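You operate a simulated robot arm through the tools that you are given. There is no shell and no other tool. Be economical: measure what you need, move in short steps, check, and stop when the job is done.

You run a simulated two-armed robot. Do the job below in one go: nothing can be reset, and whatever is moved stays where it is left.

JOB
Take the onion pot and leave it in the china bowl. Fetch the blue-rimmed bowl and set it in the white blue-rimmed plate. Push the hot cupboard door shut. Take the salt shaker and leave it on the steel strip on the drawer side. Put one of the curd pots from the counter under the foil roll on the burner side of the pass top. Put the garlic pot on the island end top away on the shelf under the steel bench. Put the orange shaker on the island end top away on the garnish shelf. The order is free. Set down upright: salt shaker, curd pot, garlic pot, orange shaker.
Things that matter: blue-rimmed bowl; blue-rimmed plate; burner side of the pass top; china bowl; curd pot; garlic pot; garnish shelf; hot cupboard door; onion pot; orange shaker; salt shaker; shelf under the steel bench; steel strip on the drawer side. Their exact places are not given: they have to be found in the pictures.

The check looks at the end state, three seconds after you hand in, the way a careful person would. Anything else that was tipped, shoved, dropped, spilled or broken makes it a failure.

ROBOT AND FRAMES
Two 7-joint arms with three-finger grippers on one trunk, on a base that drives. Base frame: it is fixed to the floor where the robot stands at the start and does not move with it; the origin is under the middle of the robot, x ahead of it, y to its left, z up; the surface under the hand at the start is at about z = 90. Readings come in cm, rad, newtons and seconds.
The left shoulder is at the start at [7, 14.6, 128.8], the right one opposite. With the tool pointing down near the work surface each hand reaches from about 26 to 68 cm from the robot's upright axis, wherever it stands, measured 20 degrees to its own side. Places, roughly: blue-rimmed bowl (16x16x7 cm) [50, 150, 90]; blue-rimmed plate (24x24x4 cm) [50, 210, 90]; burner side of the pass top (120x22 cm) [-116, -462, 90]; china bowl (17x17x7 cm) [50, -50, 90]; curd pot [-350, -125, 100]; garlic pot [-125, 125, 100]; garnish shelf [-170, -480, 140]; hot cupboard door [-160, -530, 60]; onion pot [50, 0, 100]; orange shaker [-125, 150, 100]; salt shaker [-375, -375, 150]; shelf under the steel bench [-170, 340, 20]; steel strip on the drawer side [-110, -180, 90]. Payload 2.2 kg a hand.
The TCP of each hand is the grasp point between the finger pads, 2.8 cm short of the fingertips. In the tool frame z runs along the fingers and y along their closing line. The gripper opens to 10.2 cm. The gripper's body begins 7.1 cm behind the TCP.
Orientation is told as [roll, pitch, yaw] about the base's x, y, z axes, in that order, counted from this pose: with the fingers straight down and closing along the base's y, the tool's x points along the base's -x, its y along +y and its z along -z.

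CONTROLS
- The arms move only by the tool move_arm. It takes "left_series", "right_series" or both (then of equal length, played together; a hand with none holds still); each is text: rows parted by semicolons, each of 7 numbers parted by spaces: the opening, from 0 (shut) to 1 (fully open), then the shift along the tool's x, y, z in units of 400 mm (1.0 is 400 mm), then the turn, a rotation vector about the tool's x, y, z in units of 45 degrees (1.0 is 45 degrees). In form: jaw tx ty tz wx wy wz; .... A call has 1 to 20 rows; each row is the pose to reach, as a shift and turn from the pose commanded when the call began, along the tool's axes at that moment. A call with a number of a shift or a turn outside -1 to 1 is refused whole. Each row takes 0.2 s and may step no farther than 5 cm and 0.15 rad from the row before; otherwise, or with a gripper value out of range, the whole call is refused. Where a pose cannot be reached the arm comes as near as it can. A force on the tool above 40 N (or 10 N above the force at the start of the call, whichever is more), or a blocked arm, ends the call early, and 0.2 s more pass. Each finger halts on what it meets, pressing with about 22 N; the grip force reading is that of the motor and also rises with nothing between the fingers. The clock runs only during rows and for 0.2 s after the last one: add rows that repeat a pose to give the fingers time. It gives the time, the measured TCP pose, the force on the tool (base axes), the opening and the grip force at its end, in the units of the frame above (readings bear some noise), with the torque about the TCP (base axes, N m) and any sound that the robot's microphone picked up.
- Cameras (640 x 400 px; columns grow to the right, rows downward): "scene" is now at [12.47, -4.82, 151.54]; the picture's right is [-0.54, -0.84, 0.00], its down [-0.48, 0.31, -0.82] and it looks along [0.69, -0.44, -0.57] (base axes); focal length 277 px, centre (320, 200). "left" rides on the left gripper at [7.2, 3.8, -8.6] in its tool frame; the picture's right is [-0.47, 0.89, 0.00], its down [-0.60, -0.32, -0.73] and it looks along [-0.65, -0.34, 0.68] (tool axes); focal length 256 px, centre (320, 200). "right" rides on the right gripper at [6.9, 4.4, -8.6] in its tool frame; the picture's right is [-0.53, 0.85, 0.00], its down [-0.58, -0.36, -0.73] and it looks along [-0.62, -0.39, 0.68] (tool axes); focal length 256 px, centre (320, 200).
- capture(camera): a new picture of that camera. The clock stands still meanwhile.
- raise_lower(by): slides the trunk up (or, below 0, down) by that many cm; the arms and the scene camera ride with it, the base frame stays. It gives what a move gives, with no picture.
- roll_base(legs): drives the robot by 1 to 6 legs, each [ahead, left, turn to the left] in cm, cm and rad, along the robot's own axes; the way and the turn of a leg run together, so that a leg with both is an arc; at most 150 cm and 3.142 rad a leg. The arms and the cameras ride along, it lands a little off, and it stops where it bumps. It gives what a move gives.
- pan_tilt(pan, tilt): turns the head with the scene camera to pan (to the left, within 1.501 rad either way) and tilt (down, from -0.506 to 1.204), counted from straight ahead of the robot. It gives what a move gives.
- pixel_to_xyz(camera, pixels): there is no depth. For up to 12 entries [column, row, z] of the newest picture of that camera ("zoom" is the newest enlarged one), the place [x, y] in the base frame at which the ray of that pixel passes the height z, good to about 0.2 cm. The clock stands still meanwhile.
- enlarge(camera, box): a new picture of the part [left, top, right, bottom] of that camera's present view, enlarged. The clock stands still meanwhile.
- close_job(): hands the job in; it is judged then, once.

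Go step by step. Measure first, check grasps and placings, and put right what went wrong. The budget is 131 turns and 162 pictures, counting those below and the enlarged ones. Unless the task says otherwise, let go and move clear before handing in.

The tools are called after "Call:" as a command line: name --argument value ..., lists and objects as JSON in quotes. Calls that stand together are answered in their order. move_arm: Moves the arms, as the interface text tells. Its arguments: {"type":"object","properties":{"left_series":{"type":"string"},"right_series":{"type":"string"}},"required":[]} The other tools are called the same way: raise_lower (by) slides the trunk up or down; roll_base (legs) drives the base; pan_tilt (pan, tilt) turns the head that bears the scene camera; capture (camera) takes a picture; pixel_to_xyz (camera, pixels) gives the place at which the rays of pixels pass given heights; enlarge (camera, box) takes an enlarged picture of a part of a camera's view; close_job () hands the job in.

At the start:

```text
time_s: 0.0
left_tool_pos: [44.62, -7.69, 129.34]
left_tcp_rot: [0.001, 0.001, 0.002]
left_ft_force: [-0.5, 0.4, 0.0]
left_moment: [0.0, -0.02, -0.04]
left_width: 10.2
left_grasp_force: 0.1
right_tool_pos: [37.95, -43.58, 126.71]
right_tcp_rot: [0.001, 0.0, 0.0]
right_ft_force: [0.8, -0.5, 0.1]
right_moment: [-0.01, 0.01, 0.01]
right_width: 10.18
right_grasp_force: 0.1
trunk travel left (down, up): [-82.5, 11.5]
robot x, y, heading: [0.15, 0.2, -0.001]
head pan, tilt: [-0.569, 0.609]
```

scene: 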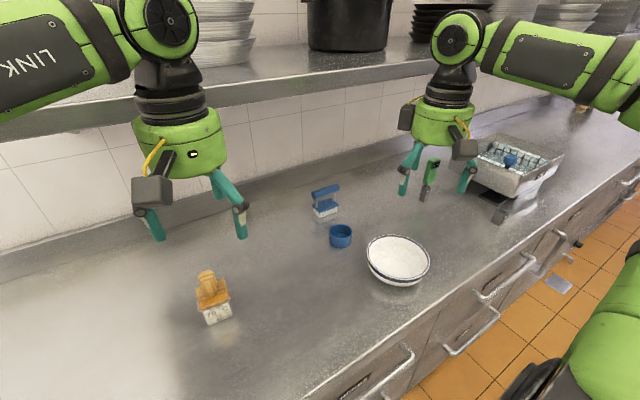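
right: 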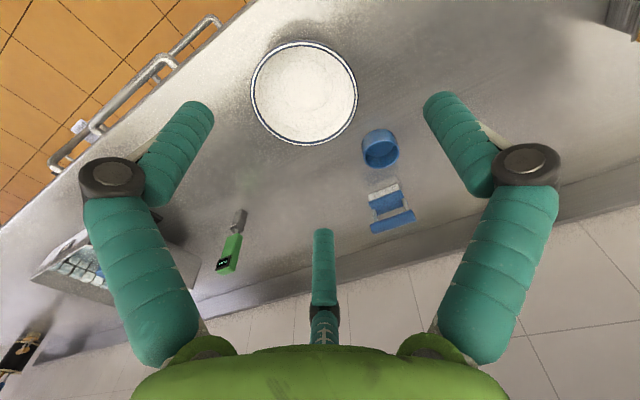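
left: 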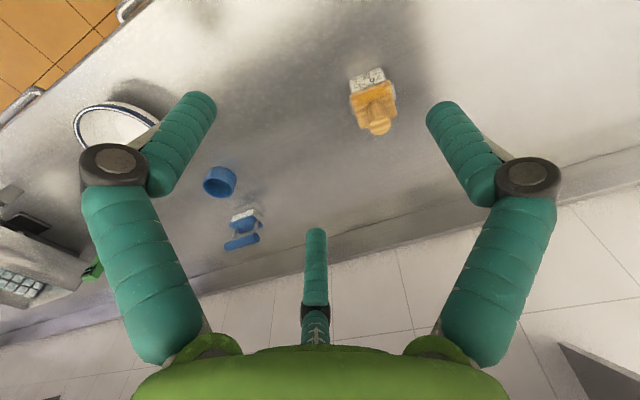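

The scene picture shows an orange-topped labelled pot at (213,298), a blue-handled one at (326,200), a blue ring at (340,236) and a white bowl at (398,260). I'll zoom in to identify them.

Call:
enlarge --camera "scene" --box '[170, 160, 450, 335]'

Call:
pixel_to_xyz --camera "scene" --pixels '[[218, 320, 90], [205, 273, 100], [326, 213, 90], [340, 243, 90], [398, 262, 95], [398, 280, 90], [367, 262, 96], [429, 262, 96], [213, 310, 93]]'

```text
2.29 times, centred on (310, 248) of scene
```

zoom: 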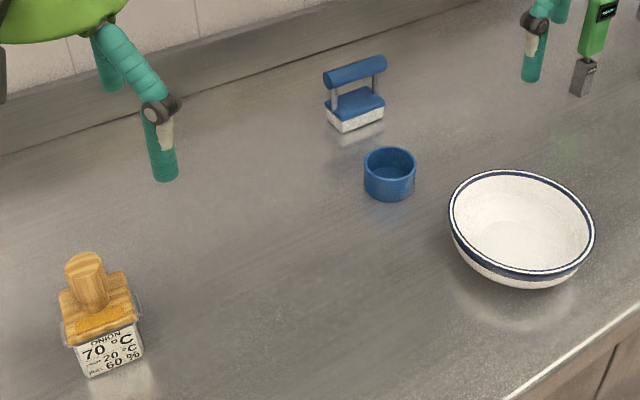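

```text
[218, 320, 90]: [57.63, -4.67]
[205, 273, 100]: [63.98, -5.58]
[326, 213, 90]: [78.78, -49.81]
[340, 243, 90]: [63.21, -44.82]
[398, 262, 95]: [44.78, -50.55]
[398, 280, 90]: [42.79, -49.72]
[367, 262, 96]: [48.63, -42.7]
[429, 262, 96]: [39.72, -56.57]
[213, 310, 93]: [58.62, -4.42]
```

The ONION label is readable on the orange-topped pot near [59,-5], and the china bowl is centred near [44.5,-50]. I'll look closer with the left hand camera for size and yaw.

Call:
enlarge --camera "left" --box '[310, 40, 438, 150]'

Call:
enlarge --camera "scene" --box '[180, 255, 250, 335]'

```text
3.64 times, centred on (374, 95) of left
```

zoom: 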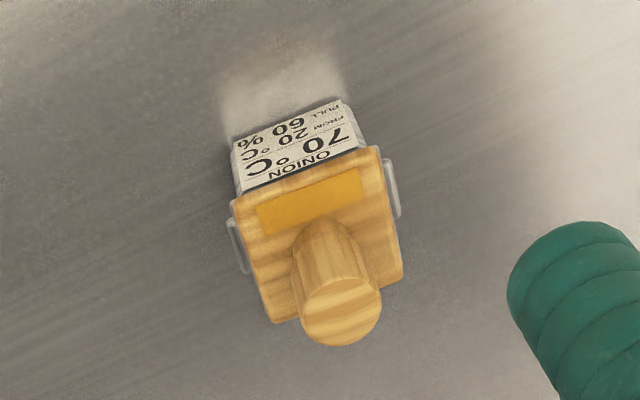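

```text
5.00 times, centred on (215, 295) of scene
```

zoom: 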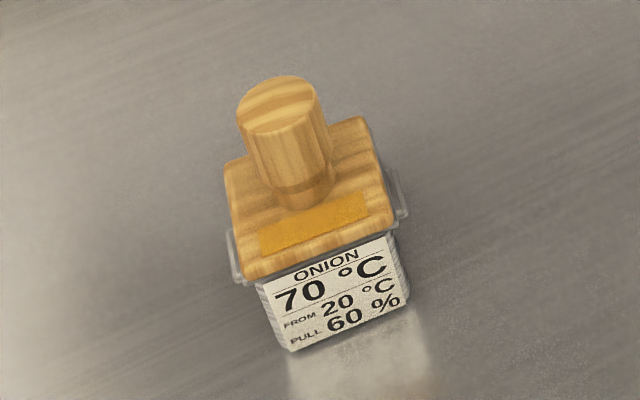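

The pot has a wood lid with a knob and clips on the sides. I'll triangulate its height from both cameras.

Call:
pixel_to_xyz --camera "left" --pixels '[[379.5, 127.4, 97], [379.5, 127.4, 100], [379.5, 127.4, 103], [350.8, 77.3, 90], [380.3, 67.2, 90], [389.5, 80.5, 95], [352, 95, 95], [397.5, 117, 95], [361, 128.5, 95]]'

Call:
pixel_to_xyz --camera "scene" --pixels '[[206.6, 276, 97], [206.6, 276, 100], [206.6, 276, 103], [209.6, 325.4, 90], [232.6, 315.6, 90], [199.6, 311.2, 95], [230, 301, 95], [223, 279, 95], [196, 288, 95]]'

```text
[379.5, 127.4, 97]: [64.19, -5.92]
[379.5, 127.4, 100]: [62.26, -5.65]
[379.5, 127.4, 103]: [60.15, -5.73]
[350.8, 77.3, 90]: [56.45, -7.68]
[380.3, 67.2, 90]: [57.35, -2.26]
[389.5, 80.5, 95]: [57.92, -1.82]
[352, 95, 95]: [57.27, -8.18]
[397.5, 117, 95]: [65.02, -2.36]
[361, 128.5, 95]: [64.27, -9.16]
```

```text
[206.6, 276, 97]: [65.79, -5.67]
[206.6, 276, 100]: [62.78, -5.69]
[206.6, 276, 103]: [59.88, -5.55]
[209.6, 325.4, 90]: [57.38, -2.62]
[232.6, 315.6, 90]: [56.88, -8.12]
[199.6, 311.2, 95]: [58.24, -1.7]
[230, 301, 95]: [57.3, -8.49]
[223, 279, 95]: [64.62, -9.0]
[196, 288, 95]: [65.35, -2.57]
```

The knob top is at about [60.9,-5.65,102] and the lid top at about 95.5. I'll clear the left hand to the left and bring the right hand above the knob.

Call:
move_arm --left_series "1 0 0.08 0 0 0 0; 1 0 0.165 0 0 0 0; 1 0 0.25 0 0 0 0; 1 0 0.33 0 0 0 0; 1 0 0.41 0 0 0 0; 1 0 0.5 0 0 0 0; 1 0 0.58 0 0 0 0; 1 0 0.66 0 0 0 0; 1 0 0.74 0 0 0 0; 1 0 0.825 0 0 0 0; 1 0 0.825 0 0 0 0" --right_series "1 -0.057 0.095 0.045 0 0 0; 1 -0.115 0.19 0.09 0 0 0; 1 -0.172 0.284 0.136 0 0 0; 1 -0.23 0.379 0.18 0 0 0; 1 -0.287 0.474 0.227 0 0 0; 1 -0.344 0.569 0.273 0 0 0; 1 -0.402 0.664 0.318 0 0 0; 1 -0.459 0.758 0.364 0 0 0; 1 -0.516 0.853 0.41 0 0 0; 1 -0.574 0.948 0.455 0 0 0; 1 -0.574 0.948 0.455 0 0 0"

Call:
capture --camera "right"

```text
time_s: 2.4
left_tool_pos: [44.27, 25.26, 129.45]
left_tcp_rot: [0.002, -0.001, 0.002]
left_ft_force: [0.4, 1.1, -0.6]
left_moment: [-0.02, 0.01, 0.0]
left_width: 10.23
left_grasp_force: 0.0
right_tool_pos: [51.25, -16.16, 112.01]
right_tcp_rot: [0.003, -0.003, 0.001]
right_ft_force: [-0.6, -1.1, -0.3]
right_moment: [0.0, 0.02, -0.01]
right_width: 10.18
right_grasp_force: 0.0
right hand out of reach, approached as far as the arm can: row 7, 8, 9, 10, 11
trunk travel left (down, up): [-82.5, 11.5]
robot x, y, heading: [0.17, -0.24, 0.001]
head pan, tilt: [-0.569, 0.609]
```

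```text
155 pictures are left
```

right: 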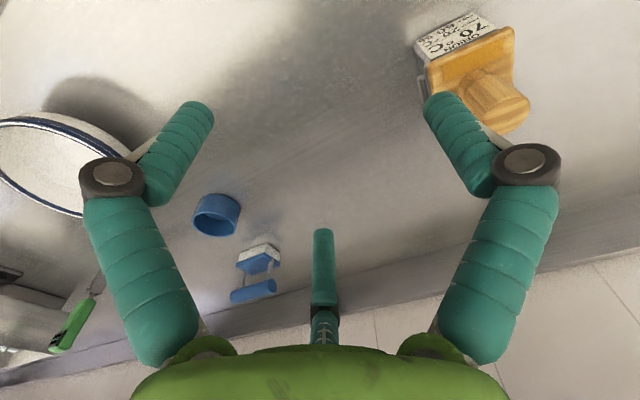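

The right arm stopped short at [51.2,-16.2], so the knob is out of its reach from here. I'll check where the counter's front edge is before driving.

Call:
pixel_to_xyz --camera "scene" --pixels '[[330, 377, 90], [450, 308, 90], [600, 198, 90]]'

Call:
roll_base --legs '[[0, 20, 0]]'

Call:
capture --camera "scene"

```text
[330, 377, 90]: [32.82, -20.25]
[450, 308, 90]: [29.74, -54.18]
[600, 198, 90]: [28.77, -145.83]
```

```text
time_s: 4.0
left_tool_pos: [44.28, 44.94, 129.51]
left_tcp_rot: [0.005, 0.0, 0.004]
left_ft_force: [0.0, 0.2, -0.6]
left_moment: [0.05, 0.0, 0.01]
left_width: 10.23
left_grasp_force: 0.0
right_tool_pos: [51.35, 3.54, 111.93]
right_tcp_rot: [0.004, -0.001, 0.0]
right_ft_force: [-0.2, -1.4, 0.2]
right_moment: [0.0, 0.02, 0.02]
right_width: 10.22
right_grasp_force: 0.0
trunk travel left (down, up): [-82.5, 11.5]
robot x, y, heading: [-0.34, 20.19, 0.002]
head pan, tilt: [-0.569, 0.609]
```

```text
154 pictures are left
```

scene: 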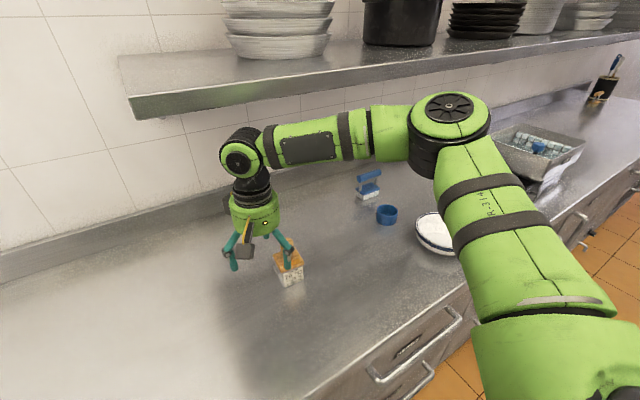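

Counter edge is at x≈30. With the robot at y=20 the knob should be within the right arm's comfortable bearing; moving above it.

Call:
move_arm --right_series "1 -0.08 -0.077 0.02 0 0 0; 1 -0.16 -0.154 0.04 0 0 0; 1 -0.239 -0.23 0.06 0 0 0; 1 -0.239 -0.23 0.06 0 0 0"

Call:
capture --camera "right"

```text
time_s: 5.0
left_tool_pos: [44.29, 45.36, 129.41]
left_tcp_rot: [-0.001, 0.001, 0.001]
left_ft_force: [1.0, -0.2, -0.2]
left_moment: [0.0, 0.04, -0.02]
left_width: 10.2
left_grasp_force: 0.0
right_tool_pos: [57.7, -6.44, 110.26]
right_tcp_rot: [0.001, -0.003, 0.0]
right_ft_force: [0.1, 0.6, -0.3]
right_moment: [0.07, -0.01, 0.04]
right_width: 10.17
right_grasp_force: 0.1
right hand out of reach, approached as far as the arm can: row 1, 2, 3, 4
trunk travel left (down, up): [-82.5, 11.5]
robot x, y, heading: [0.12, 19.94, 0.004]
head pan, tilt: [-0.569, 0.609]
```

```text
153 pictures are left
```

right: 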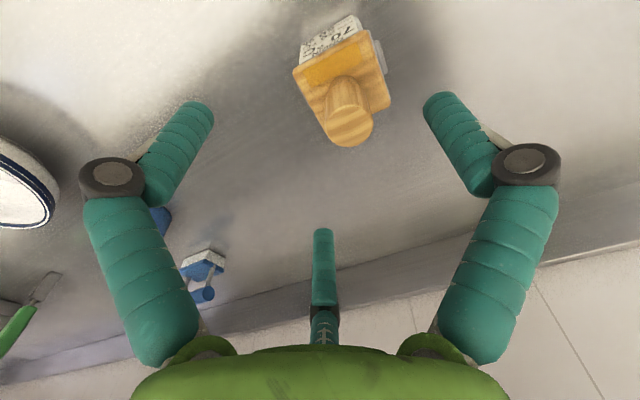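

The arm is near its reach limit at this height, and the knob shows between the fingers at (347,110). Going lower should extend the reach, so I'll descend to z≈100.5 and then go forward.

Call:
move_arm --right_series "1 0 0.02 0.08 0 0 0; 1 0 0.02 0.16 0 0 0; 1 0 0.02 0.24 0 0 0; 1 -0.04 0.02 0.255 0 0 0; 1 -0.08 0.02 0.255 0 0 0; 1 -0.08 0.02 0.255 0 0 0"

Call:
capture --camera "right"

```text
time_s: 6.4
left_tool_pos: [44.33, 45.28, 129.42]
left_tcp_rot: [0.0, -0.001, 0.003]
left_ft_force: [-0.1, 0.3, 0.3]
left_moment: [-0.02, 0.04, 0.0]
left_width: 10.18
left_grasp_force: 0.0
right_tool_pos: [55.02, -7.44, 102.86]
right_tcp_rot: [0.002, -0.004, 0.0]
right_ft_force: [0.8, 0.7, 1.1]
right_moment: [0.01, -0.02, -0.03]
right_width: 10.22
right_grasp_force: 0.1
right hand out of reach, approached as far as the arm can: row 1, 2, 3, 4, 5, 6
trunk travel left (down, up): [-82.5, 11.5]
robot x, y, heading: [0.27, 19.8, -0.0]
head pan, tilt: [-0.569, 0.609]
```

```text
152 pictures are left
```

right: 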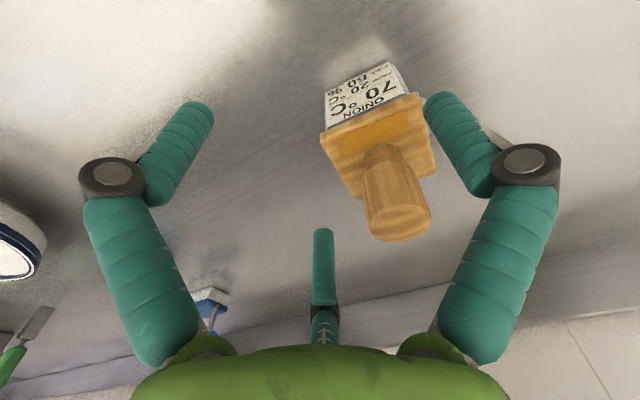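

Reach got worse as the hand went down, so the shoulder is too high. I'll raise the hand by 16 cm and then lower the trunk by 15 so the geometry is better.

Call:
move_arm --right_series "1 0 0 -0.1 0 0 0; 1 0 0 -0.2 0 0 0; 1 0 0 -0.3 0 0 0; 1 0 0 -0.4 0 0 0; 1 -0.07 0.04 -0.4 0 0 0; 1 -0.14 0.04 -0.4 0 0 0; 1 -0.14 0.04 -0.4 0 0 0"

```text
time_s: 8.2
left_tool_pos: [40.98, 44.7, 130.96]
left_tcp_rot: [0.003, -0.028, -0.004]
left_ft_force: [0.2, 0.4, 0.5]
left_moment: [-0.03, 0.05, 0.0]
left_width: 10.2
left_grasp_force: 0.1
right_tool_pos: [53.15, -9.22, 115.66]
right_tcp_rot: [-0.07, 0.077, -0.009]
right_ft_force: [-0.1, 0.2, 0.5]
right_moment: [0.02, -0.01, 0.03]
right_width: 10.2
right_grasp_force: 0.0
right hand out of reach, approached as far as the arm can: row 6, 7
trunk travel left (down, up): [-82.5, 11.5]
robot x, y, heading: [-0.34, 19.78, -0.008]
head pan, tilt: [-0.569, 0.609]
stopped in row 7 (right hand): the arm was blocked; the commanded pose is now the measured one
```

The arm was blocked and the robot got nudged; perhaps the wrist met the overhead shelf. Looking before moving on.

Call:
pan_tilt --pan -0.2 --tilt 0.3

Call:
capture --camera "scene"

```text
time_s: 9.1
left_tool_pos: [40.64, 44.42, 130.81]
left_tcp_rot: [0.008, -0.03, 0.001]
left_ft_force: [-0.2, -0.3, -0.7]
left_moment: [0.0, 0.0, -0.01]
left_width: 10.18
left_grasp_force: 0.1
right_tool_pos: [53.19, -9.09, 115.75]
right_tcp_rot: [-0.062, 0.072, -0.002]
right_ft_force: [-0.1, 0.6, 0.8]
right_moment: [0.03, -0.03, 0.01]
right_width: 10.19
right_grasp_force: 0.0
trunk travel left (down, up): [-82.5, 11.5]
robot x, y, heading: [-0.11, 19.93, -0.004]
head pan, tilt: [-0.201, 0.3]
```

```text
151 pictures are left
```

scene: 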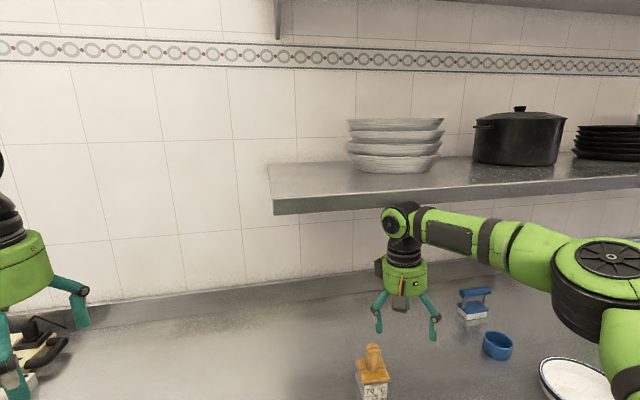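

The wrist sits right at the overhead shelf's front edge (402,215), which blocked it. I'll pull the right hand back and level it, and raise the left hand before lowering the trunk.

Call:
move_arm --right_series "1 0.1 0 0 -0.04 -0.05 0; 1 0.2 0 0 -0.083 -0.095 0; 1 0.3 0 0 -0.083 -0.095 0; 1 0.3 0 -0.1 -0.083 -0.095 0; 1 0.3 0 -0.2 -0.083 -0.095 0; 1 0.3 0 -0.2 -0.083 -0.095 0" --left_series "1 0 0 -0.1 0 0.02 0; 1 0 0 -0.2 0 0.04 0; 1 0 0 -0.3 0 0.04 0; 1 0 0 -0.375 0 0.04 0; 1 0 0 -0.375 0 0.04 0; 1 0 0 -0.375 0 0.04 0"

Call:
raise_lower --by -18

Call:
capture --camera "scene"

```text
time_s: 10.4
left_tool_pos: [43.93, 45.07, 144.62]
left_tcp_rot: [0.0, 0.028, -0.002]
left_ft_force: [-1.0, -0.4, -0.2]
left_moment: [0.01, -0.04, 0.01]
left_width: 10.22
left_grasp_force: 0.0
right_tool_pos: [44.97, -7.95, 123.69]
right_tcp_rot: [-0.005, 0.02, 0.003]
right_ft_force: [-0.1, -0.4, 0.1]
right_moment: [0.05, -0.01, 0.03]
right_width: 10.2
right_grasp_force: 0.1
trunk travel left (down, up): [-82.5, 11.5]
robot x, y, heading: [-0.41, 20.13, -0.007]
head pan, tilt: [-0.201, 0.3]
```

```text
time_s: 12.4
left_tool_pos: [44.29, 45.34, 126.52]
left_tcp_rot: [0.001, 0.029, -0.002]
left_ft_force: [0.2, 0.0, 0.0]
left_moment: [0.0, -0.02, 0.0]
left_width: 10.21
left_grasp_force: 0.0
right_tool_pos: [45.2, -7.63, 105.51]
right_tcp_rot: [-0.008, 0.025, 0.002]
right_ft_force: [0.0, 0.1, 0.9]
right_moment: [0.04, 0.0, -0.01]
right_width: 10.2
right_grasp_force: 0.0
trunk travel left (down, up): [-64.5, 29.5]
robot x, y, heading: [0.22, 19.6, -0.003]
head pan, tilt: [-0.201, 0.3]
```

```text
150 pictures are left
```

scene: 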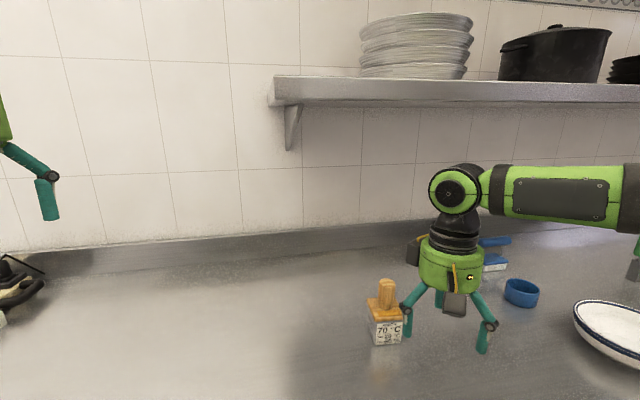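

The shelf is now well above the wrist. Moving the right hand forward to straddle the knob at z≈103.

Call:
move_arm --right_series "1 -0.1 0.012 0.01 0 -0.02 0; 1 -0.2 0.025 0.02 0 -0.03 0; 1 -0.3 0.037 0.03 0 -0.03 0; 1 -0.39 0.05 0.04 0 -0.03 0; 1 -0.39 0.05 0.04 0 -0.03 0"

Call:
capture --camera "right"

Call:
enlarge --camera "scene" --box '[300, 180, 520, 380]'

```text
time_s: 13.7
left_tool_pos: [44.28, 45.34, 126.49]
left_tcp_rot: [0.001, 0.03, 0.002]
left_ft_force: [0.4, 0.3, -0.4]
left_moment: [-0.04, -0.01, -0.01]
left_width: 10.2
left_grasp_force: 0.0
right_tool_pos: [57.89, -6.73, 103.13]
right_tcp_rot: [-0.008, 0.0, 0.002]
right_ft_force: [-0.6, 0.0, -1.2]
right_moment: [0.0, -0.01, 0.02]
right_width: 10.21
right_grasp_force: 0.2
right hand out of reach, approached as far as the arm can: row 4, 5
trunk travel left (down, up): [-64.5, 29.5]
robot x, y, heading: [-0.01, 20.26, 0.004]
head pan, tilt: [-0.201, 0.3]
```

```text
149 pictures are left
```

right: 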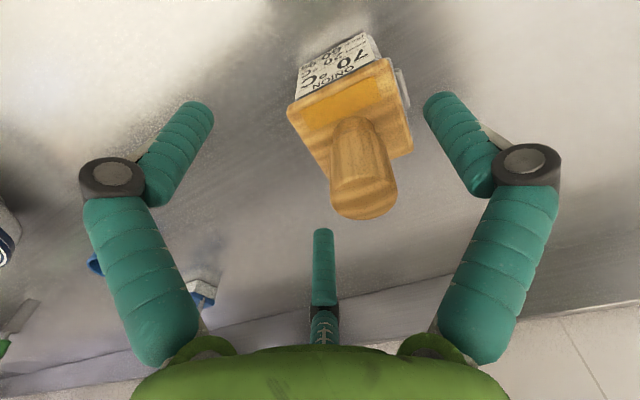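

```text
2.00 times, centred on (410, 280) of scene
```

zoom: 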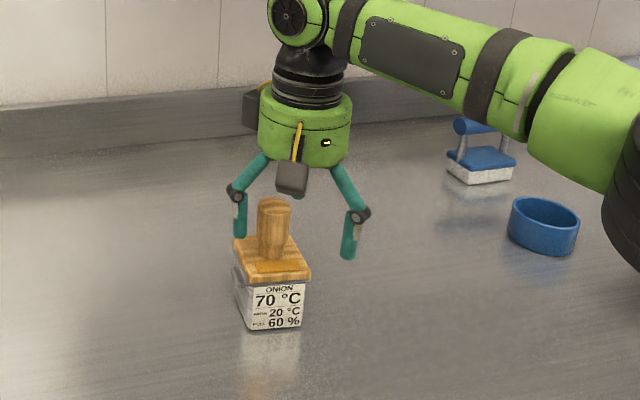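

The hand is 3 cm short at [57.9,-6.7]. The height is already right for the knob to pass between the fingers, so I'll drive ahead 3 cm.

Call:
roll_base --legs '[[3.2, 0.5, 0]]'

Call:
capture --camera "right"

```text
time_s: 14.5
left_tool_pos: [46.88, 45.65, 126.7]
left_tcp_rot: [0.002, 0.025, 0.0]
left_ft_force: [-1.8, 0.1, -0.5]
left_moment: [0.03, -0.05, 0.04]
left_width: 10.21
left_grasp_force: 0.1
right_tool_pos: [60.75, -6.33, 103.43]
right_tcp_rot: [-0.006, -0.008, 0.002]
right_ft_force: [0.9, -0.1, -0.2]
right_moment: [0.01, -0.08, -0.01]
right_width: 10.21
right_grasp_force: 0.1
trunk travel left (down, up): [-64.5, 29.5]
robot x, y, heading: [2.99, 20.41, -0.002]
head pan, tilt: [-0.201, 0.3]
```

```text
147 pictures are left
```

right: 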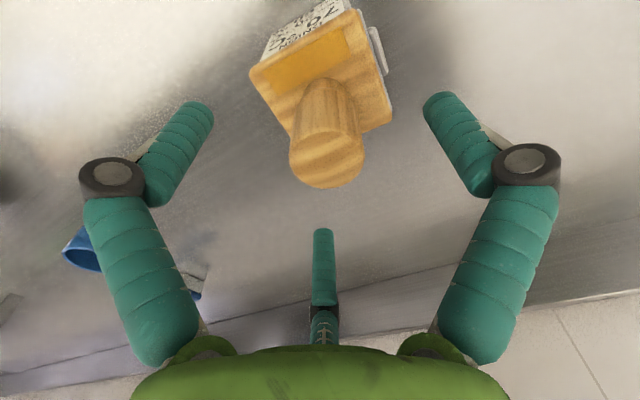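

TCP projects at about (318,185), and the knob top is at (328,160). I'll measure that directly.

Call:
pixel_to_xyz --camera "right" --pixels '[[327, 162, 102], [318, 185, 103.4]]'

```text
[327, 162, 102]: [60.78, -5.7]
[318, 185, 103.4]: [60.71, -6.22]
```

Aligned: the knob is at [60.8,-5.7]. Going down to 99.4, closing, then lifting 2 cm to test.

Call:
move_arm --right_series "1 0 0.012 0.05 0 0 0; 1 0 0.012 0.1 0 0 0; 0.5 0 0.012 0.1 0 0 0; 0 0 0.012 0.1 0 0 0; 0 0 0.012 0.1 0 0 0; 0 0 0.012 0.1 0 0 0; 0 0 0.012 0.05 0 0 0; 0 0 0.012 0.02 0 0 0; 0 0 0.012 0.02 0 0 0"

Call:
enlarge --camera "scene" --box '[300, 180, 520, 380]'

```text
time_s: 15.5
left_tool_pos: [47.12, 45.9, 126.51]
left_tcp_rot: [-0.001, 0.03, 0.0]
left_ft_force: [0.5, -0.1, 0.0]
left_moment: [-0.01, 0.03, 0.0]
left_width: 10.19
left_grasp_force: 0.1
right_tool_pos: [60.96, -5.54, 100.17]
right_tcp_rot: [0.001, -0.017, 0.0]
right_ft_force: [-7.2, 0.3, 23.9]
right_moment: [-0.15, 0.6, 0.05]
right_width: 3.47
right_grasp_force: 22.0
trunk travel left (down, up): [-64.5, 29.5]
robot x, y, heading: [3.36, 20.53, 0.002]
head pan, tilt: [-0.201, 0.3]
stopped in row 4 (right hand): the force on the tool passed its limit at 51 N (the readings are from after the stop); the commanded pose is now the measured one
```

```text
2.00 times, centred on (410, 280) of scene
```

zoom: 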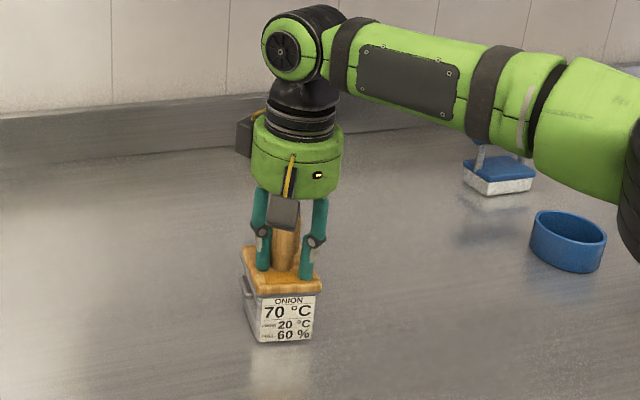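

Gripping the knob (3.5 cm, 22 N), with the fingertips pressing the lid a little. Lifting gently.

Call:
move_arm --right_series "0 0 0 -0.01 0 0 0; 0 0 0 -0.025 0 0 0; 0 0 0 -0.05 0 0 0; 0 0 0 -0.075 0 0 0; 0 0 0 -0.075 0 0 0"

Call:
enlarge --camera "scene" --box '[300, 180, 520, 380]'

```text
time_s: 16.7
left_tool_pos: [47.49, 45.57, 126.54]
left_tcp_rot: [0.0, 0.028, -0.001]
left_ft_force: [-1.2, -0.1, -0.3]
left_moment: [-0.01, 0.01, -0.02]
left_width: 10.2
left_grasp_force: 0.0
right_tool_pos: [61.02, -5.76, 102.63]
right_tcp_rot: [0.001, -0.012, 0.001]
right_ft_force: [1.0, 0.2, 0.4]
right_moment: [0.04, -0.07, -0.09]
right_width: 3.37
right_grasp_force: 21.4
trunk travel left (down, up): [-64.5, 29.5]
robot x, y, heading: [3.35, 20.39, -0.001]
head pan, tilt: [-0.201, 0.3]
```

```text
2.00 times, centred on (410, 280) of scene
```

zoom: 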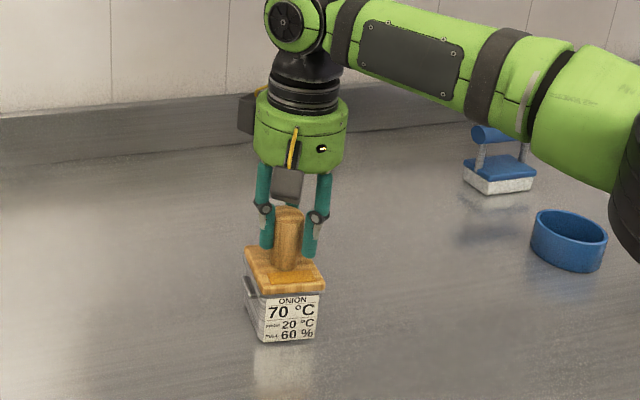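

The pot stayed on the counter (its base is still at the same pixel), so the fingers slid up the knob. One more test: re-seat lower and lift a little while reading the force.

Call:
move_arm --right_series "0.5 0 0 0 0 0 0; 0.5 0 0 0.05 0 0 0; 0.5 0 0 0.078 0 0 0; 0 0 0 0.072 0 0 0; 0 0 0 0.065 0 0 0; 0 0 0 0.065 0 0 0; 0 0 0 0.055 0 0 0; 0 0 0 0.045 0 0 0; 0 0 0 0.035 0 0 0"

Call:
enlarge --camera "scene" --box '[300, 180, 520, 380]'

```text
time_s: 18.7
left_tool_pos: [47.45, 45.68, 126.48]
left_tcp_rot: [0.001, 0.028, 0.0]
left_ft_force: [-0.2, -0.1, 0.3]
left_moment: [0.0, -0.01, 0.0]
left_width: 10.18
left_grasp_force: 0.2
right_tool_pos: [61.1, -5.75, 101.23]
right_tcp_rot: [-0.001, -0.008, 0.002]
right_ft_force: [-0.9, -0.3, -3.8]
right_moment: [-0.01, 0.03, 0.01]
right_width: 3.66
right_grasp_force: 22.1
trunk travel left (down, up): [-64.5, 29.5]
robot x, y, heading: [2.9, 20.65, 0.003]
head pan, tilt: [-0.201, 0.3]
```

```text
2.00 times, centred on (410, 280) of scene
```

zoom: 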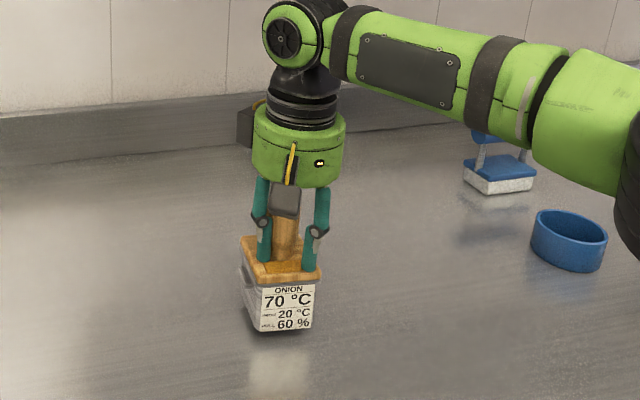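

Now the pot does lift: the force is −3.8 N and there is a shadow gap beneath it. I'll lift slowly while drawing back, then check that it holds.

Call:
move_arm --right_series "0 0 0 -0.02 0 0 0; 0 0 0 -0.045 0 0 0; 0 0.02 0 -0.08 0 0 0; 0 0.05 0 -0.12 0 0 0; 0 0.08 0 -0.16 0 0 0; 0 0.11 0 -0.2 0 0 0; 0 0.15 0 -0.24 0 0 0; 0 0.19 0 -0.26 0 0 0; 0 0.23 0 -0.27 0 0 0; 0 0.27 0 -0.27 0 0 0; 0 0.31 0 -0.27 0 0 0; 0 0.35 0 -0.27 0 0 0; 0 0.39 0 -0.27 0 0 0; 0 0.39 0 -0.27 0 0 0"

Call:
pan_tilt --pan -0.6 --tilt 0.4

Call:
capture --camera "scene"

```text
time_s: 21.7
left_tool_pos: [47.64, 45.72, 126.42]
left_tcp_rot: [-0.001, 0.028, 0.0]
left_ft_force: [0.4, 0.6, -0.1]
left_moment: [0.0, 0.0, 0.0]
left_width: 10.21
left_grasp_force: 0.0
right_tool_pos: [45.55, -5.67, 111.8]
right_tcp_rot: [0.0, -0.011, -0.001]
right_ft_force: [0.4, -0.9, -2.1]
right_moment: [-0.03, 0.06, -0.02]
right_width: 3.65
right_grasp_force: 21.7
trunk travel left (down, up): [-64.5, 29.5]
robot x, y, heading: [3.25, 20.54, -0.003]
head pan, tilt: [-0.201, 0.3]
```

```text
time_s: 22.5
left_tool_pos: [47.49, 45.68, 126.52]
left_tcp_rot: [0.0, 0.029, 0.001]
left_ft_force: [-0.3, 0.9, -0.7]
left_moment: [0.0, 0.01, 0.02]
left_width: 10.21
left_grasp_force: 0.0
right_tool_pos: [45.34, -5.69, 111.68]
right_tcp_rot: [-0.001, -0.01, 0.0]
right_ft_force: [0.3, -1.0, -3.2]
right_moment: [-0.02, 0.03, 0.01]
right_width: 3.63
right_grasp_force: 22.1
trunk travel left (down, up): [-64.5, 29.5]
robot x, y, heading: [2.88, 20.38, 0.001]
head pan, tilt: [-0.6, 0.4]
```

```text
143 pictures are left
```

scene: 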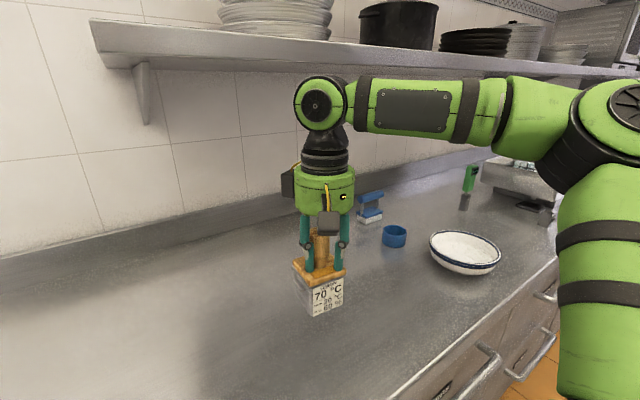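

Held firmly with the pot's base near z≈101. Driving right 44 cm to put it over the bowl.

Call:
roll_base --legs '[[-1, -44.3, 0]]'

Call:
capture --camera "scene"

Call:
capture --camera "right"

```text
time_s: 25.2
left_tool_pos: [46.48, 1.55, 126.41]
left_tcp_rot: [-0.003, 0.029, 0.0]
left_ft_force: [0.1, -0.6, 0.3]
left_moment: [0.03, -0.01, -0.01]
left_width: 10.19
left_grasp_force: 0.0
right_tool_pos: [44.45, -49.93, 111.98]
right_tcp_rot: [-0.002, -0.009, 0.001]
right_ft_force: [-0.7, 0.6, -2.7]
right_moment: [-0.05, 0.02, -0.02]
right_width: 3.64
right_grasp_force: 22.2
trunk travel left (down, up): [-64.5, 29.5]
robot x, y, heading: [1.98, -23.65, 0.001]
head pan, tilt: [-0.6, 0.4]
```

```text
142 pictures are left
```

scene: 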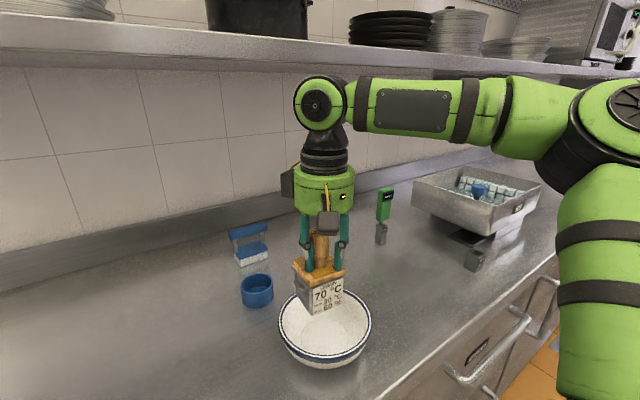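

```text
141 pictures are left
```

right: 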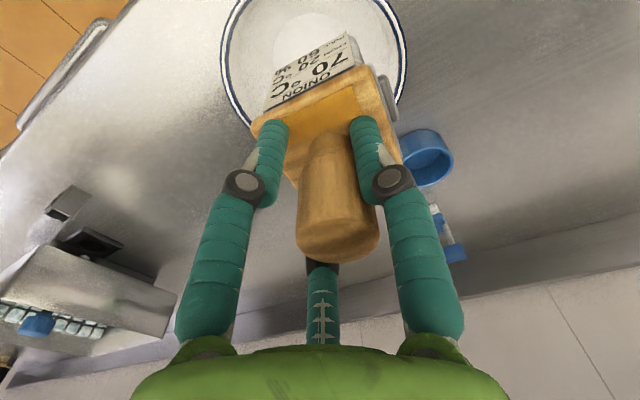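

The pot hangs roughly above the bowl. I'll measure the bowl rim centre again from this view.

Call:
pixel_to_xyz --camera "scene" --pixels '[[278, 322, 96.5], [372, 320, 96.5], [300, 291, 96.5], [324, 357, 96.5], [325, 322, 96.5]]'

Call:
pixel_to_xyz --camera "right" --pixels '[[221, 45, 96.5], [406, 50, 96.5], [258, 125, 96.5], [396, 100, 96.5]]'

```text
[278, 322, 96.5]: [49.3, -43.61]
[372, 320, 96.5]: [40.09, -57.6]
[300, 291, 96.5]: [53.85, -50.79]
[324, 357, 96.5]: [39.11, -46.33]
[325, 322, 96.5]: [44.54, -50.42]
```

```text
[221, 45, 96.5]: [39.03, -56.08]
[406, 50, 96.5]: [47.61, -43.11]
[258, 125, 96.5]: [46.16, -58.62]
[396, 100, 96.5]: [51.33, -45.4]
```

Rim centre is about [44.9,-50.7]. Lowering the pot toward the bowl floor, slowing at the end.

Call:
move_arm --right_series "0 -0.01 -0.02 0.03 0 0 0; 0 -0.01 -0.02 0.08 0 0 0; 0 -0.01 -0.02 0.13 0 0 0; 0 -0.01 -0.02 0.18 0 0 0; 0 -0.01 -0.02 0.21 0 0 0; 0 -0.01 -0.02 0.225 0 0 0; 0 -0.01 -0.02 0.235 0 0 0; 0 -0.01 -0.02 0.235 0 0 0"

Call:
capture --camera "scene"

```text
time_s: 27.0
left_tool_pos: [46.48, 1.5, 126.54]
left_tcp_rot: [0.001, 0.03, 0.001]
left_ft_force: [-1.3, -0.2, 0.4]
left_moment: [-0.02, 0.03, 0.0]
left_width: 10.21
left_grasp_force: 0.1
right_tool_pos: [44.86, -50.79, 102.58]
right_tcp_rot: [-0.002, -0.011, 0.003]
right_ft_force: [2.3, -1.4, 0.7]
right_moment: [-0.1, -0.09, -0.01]
right_width: 3.63
right_grasp_force: 22.5
trunk travel left (down, up): [-64.5, 29.5]
robot x, y, heading: [1.91, -23.96, 0.003]
head pan, tilt: [-0.6, 0.4]
```

```text
140 pictures are left
```

scene: 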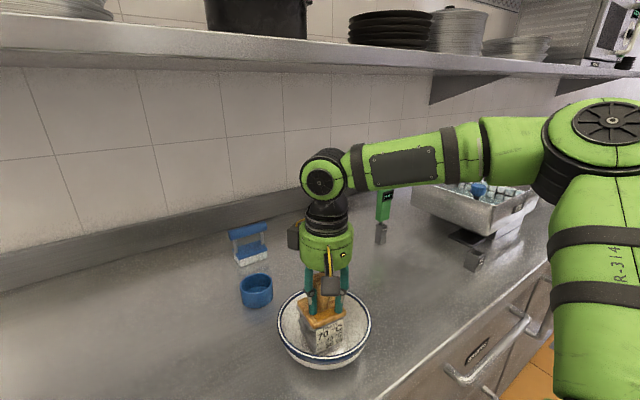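

The load has come off (fz +0.7), so it's touching. Easing 0.3 cm more, opening, then rising.

Call:
move_arm --right_series "0 0 0 0.008 0 0 0; 0.25 0 0 0.008 0 0 0; 0.55 0 0 0.004 0 0 0; 0.6 0 0 0 0 0 0; 0.6 0 0 -0.06 0 0 0; 0.6 0 0 -0.14 0 0 0; 0.6 0 0 -0.22 0 0 0; 1 0.08 0 -0.3 0 0 0; 1 0.16 0 -0.38 0 0 0; 1 0.16 0 -0.38 0 0 0"

Call:
capture --camera "scene"

```text
time_s: 29.2
left_tool_pos: [46.55, 1.6, 126.48]
left_tcp_rot: [0.0, 0.03, 0.0]
left_ft_force: [0.9, -0.3, 0.5]
left_moment: [0.02, 0.02, 0.0]
left_width: 10.2
left_grasp_force: 0.0
right_tool_pos: [38.31, -50.81, 117.46]
right_tcp_rot: [-0.001, -0.009, 0.001]
right_ft_force: [0.6, -0.3, -0.1]
right_moment: [0.02, 0.06, 0.01]
right_width: 10.2
right_grasp_force: 0.1
trunk travel left (down, up): [-64.5, 29.5]
robot x, y, heading: [2.2, -23.94, -0.002]
head pan, tilt: [-0.6, 0.4]
```

```text
139 pictures are left
```

scene: 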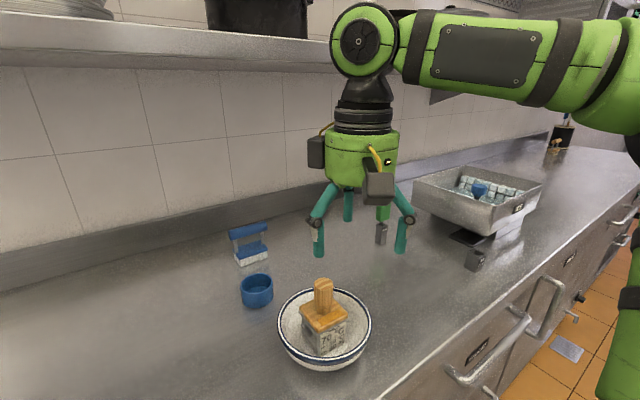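

The onion pot sits upright in the bowl. Next, looking left along the counter before driving to the blue-rimmed bowl.

Call:
pan_tilt --pan 0.9 --tilt 0.25

Call:
capture --camera "scene"

```text
time_s: 30.8
left_tool_pos: [46.4, 1.45, 126.51]
left_tcp_rot: [0.0, 0.029, 0.0]
left_ft_force: [0.5, 0.7, 1.8]
left_moment: [0.03, 0.0, 0.0]
left_width: 10.19
left_grasp_force: 0.0
right_tool_pos: [38.32, -50.69, 117.59]
right_tcp_rot: [-0.001, -0.011, 0.001]
right_ft_force: [-0.7, 0.6, 0.2]
right_moment: [-0.01, 0.03, 0.01]
right_width: 10.2
right_grasp_force: 0.1
trunk travel left (down, up): [-64.5, 29.5]
robot x, y, heading: [2.23, -23.56, -0.001]
head pan, tilt: [0.901, 0.25]
```

```text
138 pictures are left
```

scene: 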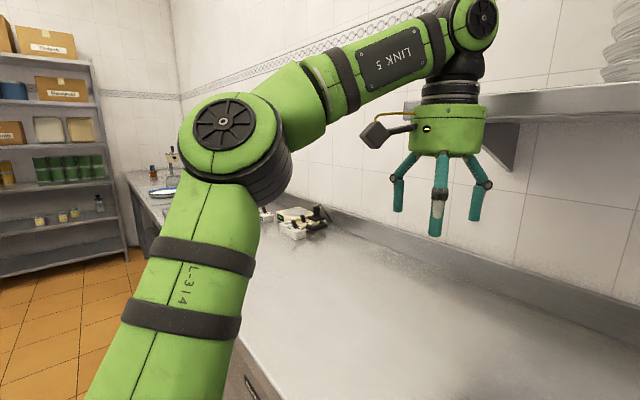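

The counter is clear at arm height, with only low items. Driving left towards the bowl.

Call:
roll_base --legs '[[-2, 0, 0], [0, 130, 0]]'

Call:
pan_tilt --pan 0.4 --tilt 0.5

Call:
capture --camera "scene"

```text
time_s: 37.8
left_tool_pos: [44.59, 132.07, 126.49]
left_tcp_rot: [0.0, 0.03, -0.002]
left_ft_force: [-0.1, -0.1, -0.3]
left_moment: [-0.01, -0.02, 0.02]
left_width: 10.2
left_grasp_force: 0.1
right_tool_pos: [36.43, 79.96, 117.48]
right_tcp_rot: [-0.001, -0.011, -0.001]
right_ft_force: [0.2, -0.8, 0.4]
right_moment: [0.0, -0.02, 0.01]
right_width: 10.19
right_grasp_force: 0.0
trunk travel left (down, up): [-64.5, 29.5]
robot x, y, heading: [0.49, 107.21, -0.002]
head pan, tilt: [0.901, 0.25]
```

```text
time_s: 38.7
left_tool_pos: [44.55, 132.23, 126.56]
left_tcp_rot: [0.001, 0.03, 0.0]
left_ft_force: [-0.6, 0.7, 0.2]
left_moment: [0.02, 0.0, 0.01]
left_width: 10.22
left_grasp_force: 0.0
right_tool_pos: [36.29, 79.97, 117.57]
right_tcp_rot: [-0.002, -0.01, -0.002]
right_ft_force: [0.2, -0.1, 0.1]
right_moment: [0.01, 0.0, -0.02]
right_width: 10.18
right_grasp_force: 0.1
trunk travel left (down, up): [-64.5, 29.5]
robot x, y, heading: [0.15, 107.18, -0.002]
head pan, tilt: [0.4, 0.499]
```

```text
137 pictures are left
```

scene: 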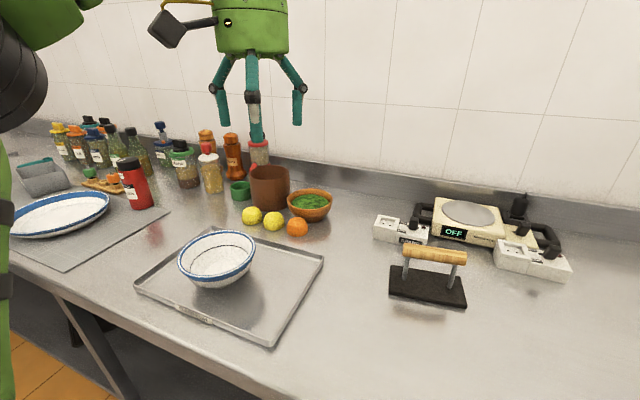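

I see the blue-rimmed bowl on a tray at (217,257) and the plate at (60,213). I'll measure both.

Call:
pixel_to_xyz --camera "scene" --pixels '[[178, 267, 98], [256, 241, 98], [217, 232, 98], [218, 280, 98], [217, 252, 98], [8, 230, 93], [110, 197, 93], [60, 213, 93], [210, 285, 92], [68, 193, 93], [40, 237, 93]]'

Call:
enlarge --camera "scene" --box '[120, 170, 340, 350]'

Call:
capture --camera "left"

```text
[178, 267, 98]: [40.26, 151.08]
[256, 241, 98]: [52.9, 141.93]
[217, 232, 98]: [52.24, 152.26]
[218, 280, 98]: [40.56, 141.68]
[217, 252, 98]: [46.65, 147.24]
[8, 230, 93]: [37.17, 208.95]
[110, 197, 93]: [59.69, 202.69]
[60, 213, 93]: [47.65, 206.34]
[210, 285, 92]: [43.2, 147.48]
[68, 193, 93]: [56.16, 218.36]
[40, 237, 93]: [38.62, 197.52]
```

```text
2.22 times, centred on (230, 260) of scene
```

zoom: 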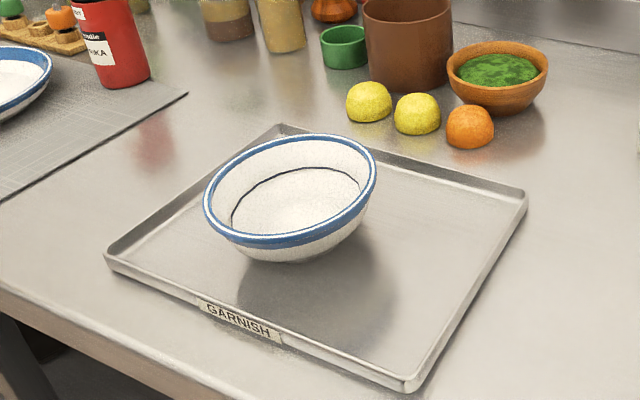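

```text
135 pictures are left
```

left: 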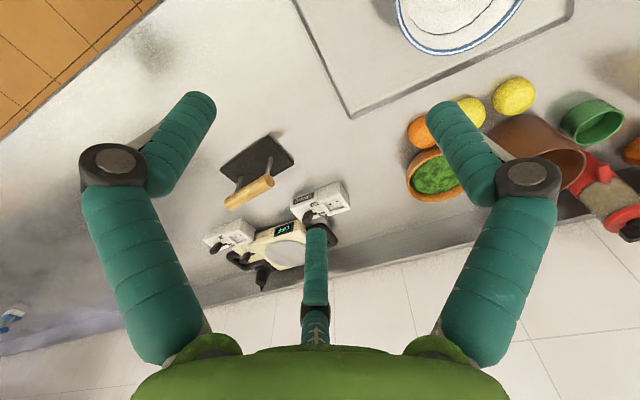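

Three teal prongs are visible on the hand, so before pinching a rim I want to know where the third one is. I'll look closely and measure it.

Call:
enlarge --camera "scene" --box '[180, 0, 320, 175]'

Call:
pixel_to_xyz --camera "scene" --pixels '[[224, 125, 123.7], [297, 125, 123.7], [257, 141, 123.7], [257, 141, 127], [257, 141, 121]]'

```text
2.29 times, centred on (250, 88) of scene
```

zoom: 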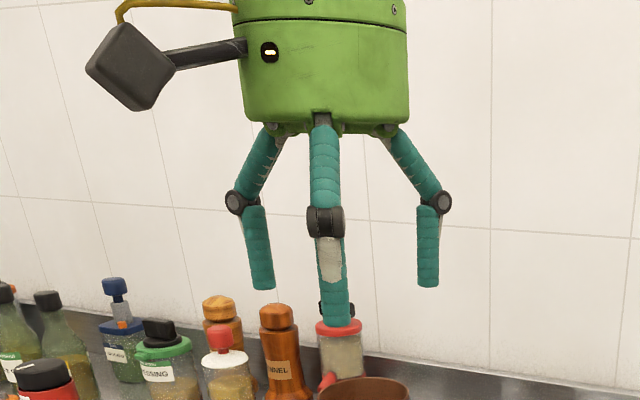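

```text
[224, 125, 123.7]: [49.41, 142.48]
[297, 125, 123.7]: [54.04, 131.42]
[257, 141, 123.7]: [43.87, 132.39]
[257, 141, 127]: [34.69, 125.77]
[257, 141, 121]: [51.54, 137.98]
```

The hand is a three-prong centric gripper: one finger on tool +y, two on −y. I'll lift the bowl by two opposite rim points with both hands tilted along the wall. First I'll centre the robot on it at y≈147.

Call:
roll_base --legs '[[0, 39.8, 0]]'

Call:
pan_tilt --pan 0.0 --tilt 0.8

Call:
capture --camera "scene"

```text
time_s: 41.2
left_tool_pos: [44.62, 172.21, 126.55]
left_tcp_rot: [0.0, 0.03, -0.001]
left_ft_force: [0.0, -0.9, -0.5]
left_moment: [0.0, 0.03, 0.02]
left_width: 10.19
left_grasp_force: 0.0
right_tool_pos: [36.57, 119.95, 117.6]
right_tcp_rot: [-0.001, -0.009, -0.001]
right_ft_force: [0.8, -0.4, -0.1]
right_moment: [0.0, 0.01, -0.01]
right_width: 10.19
right_grasp_force: 0.0
trunk travel left (down, up): [-64.5, 29.5]
robot x, y, heading: [0.1, 146.85, 0.002]
head pan, tilt: [0.4, 0.499]
```

```text
time_s: 42.1
left_tool_pos: [44.74, 172.3, 126.56]
left_tcp_rot: [0.001, 0.031, -0.001]
left_ft_force: [0.4, -0.1, -0.2]
left_moment: [0.0, 0.0, 0.01]
left_width: 10.2
left_grasp_force: 0.2
right_tool_pos: [36.58, 119.87, 117.63]
right_tcp_rot: [-0.002, -0.01, 0.001]
right_ft_force: [0.1, -0.3, 0.7]
right_moment: [-0.01, 0.02, -0.03]
right_width: 10.19
right_grasp_force: 0.0
trunk travel left (down, up): [-64.5, 29.5]
robot x, y, heading: [0.35, 146.8, -0.0]
head pan, tilt: [0.0, 0.799]
```

```text
133 pictures are left
```

scene: 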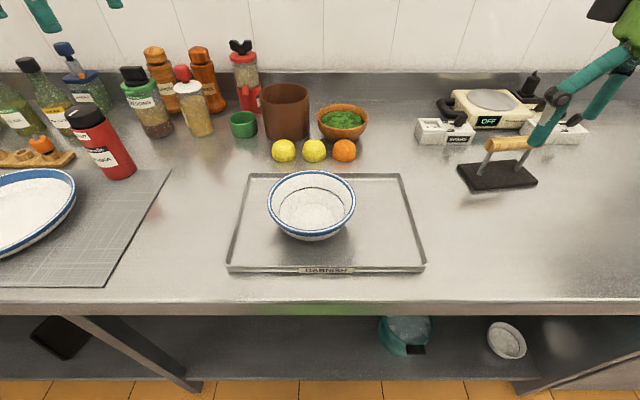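

Clear top view: the bowl rim spans columns 268–355 and rows 170–237. Measuring it and the plate.

Call:
pixel_to_xyz --camera "scene" --pixels '[[268, 203, 97.5], [355.5, 203, 97.5], [311, 170.5, 97.5], [311, 237, 97.5], [76, 190, 94], [30, 168, 94], [312, 203, 97.5], [105, 178, 90]]'

Call:
enlarge --camera "scene" --box '[250, 150, 375, 250]'

```text
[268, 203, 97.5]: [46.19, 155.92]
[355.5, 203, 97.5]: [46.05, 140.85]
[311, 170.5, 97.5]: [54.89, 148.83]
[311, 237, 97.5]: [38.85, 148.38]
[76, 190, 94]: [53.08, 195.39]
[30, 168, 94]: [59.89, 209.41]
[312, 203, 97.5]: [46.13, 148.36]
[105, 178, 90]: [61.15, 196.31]
```

```text
4.00 times, centred on (312, 200) of scene
```

zoom: 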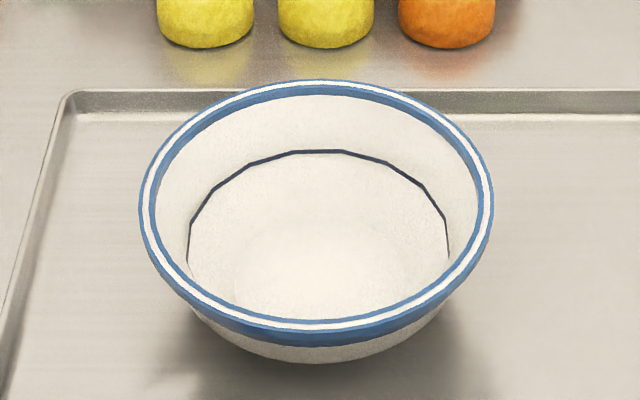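

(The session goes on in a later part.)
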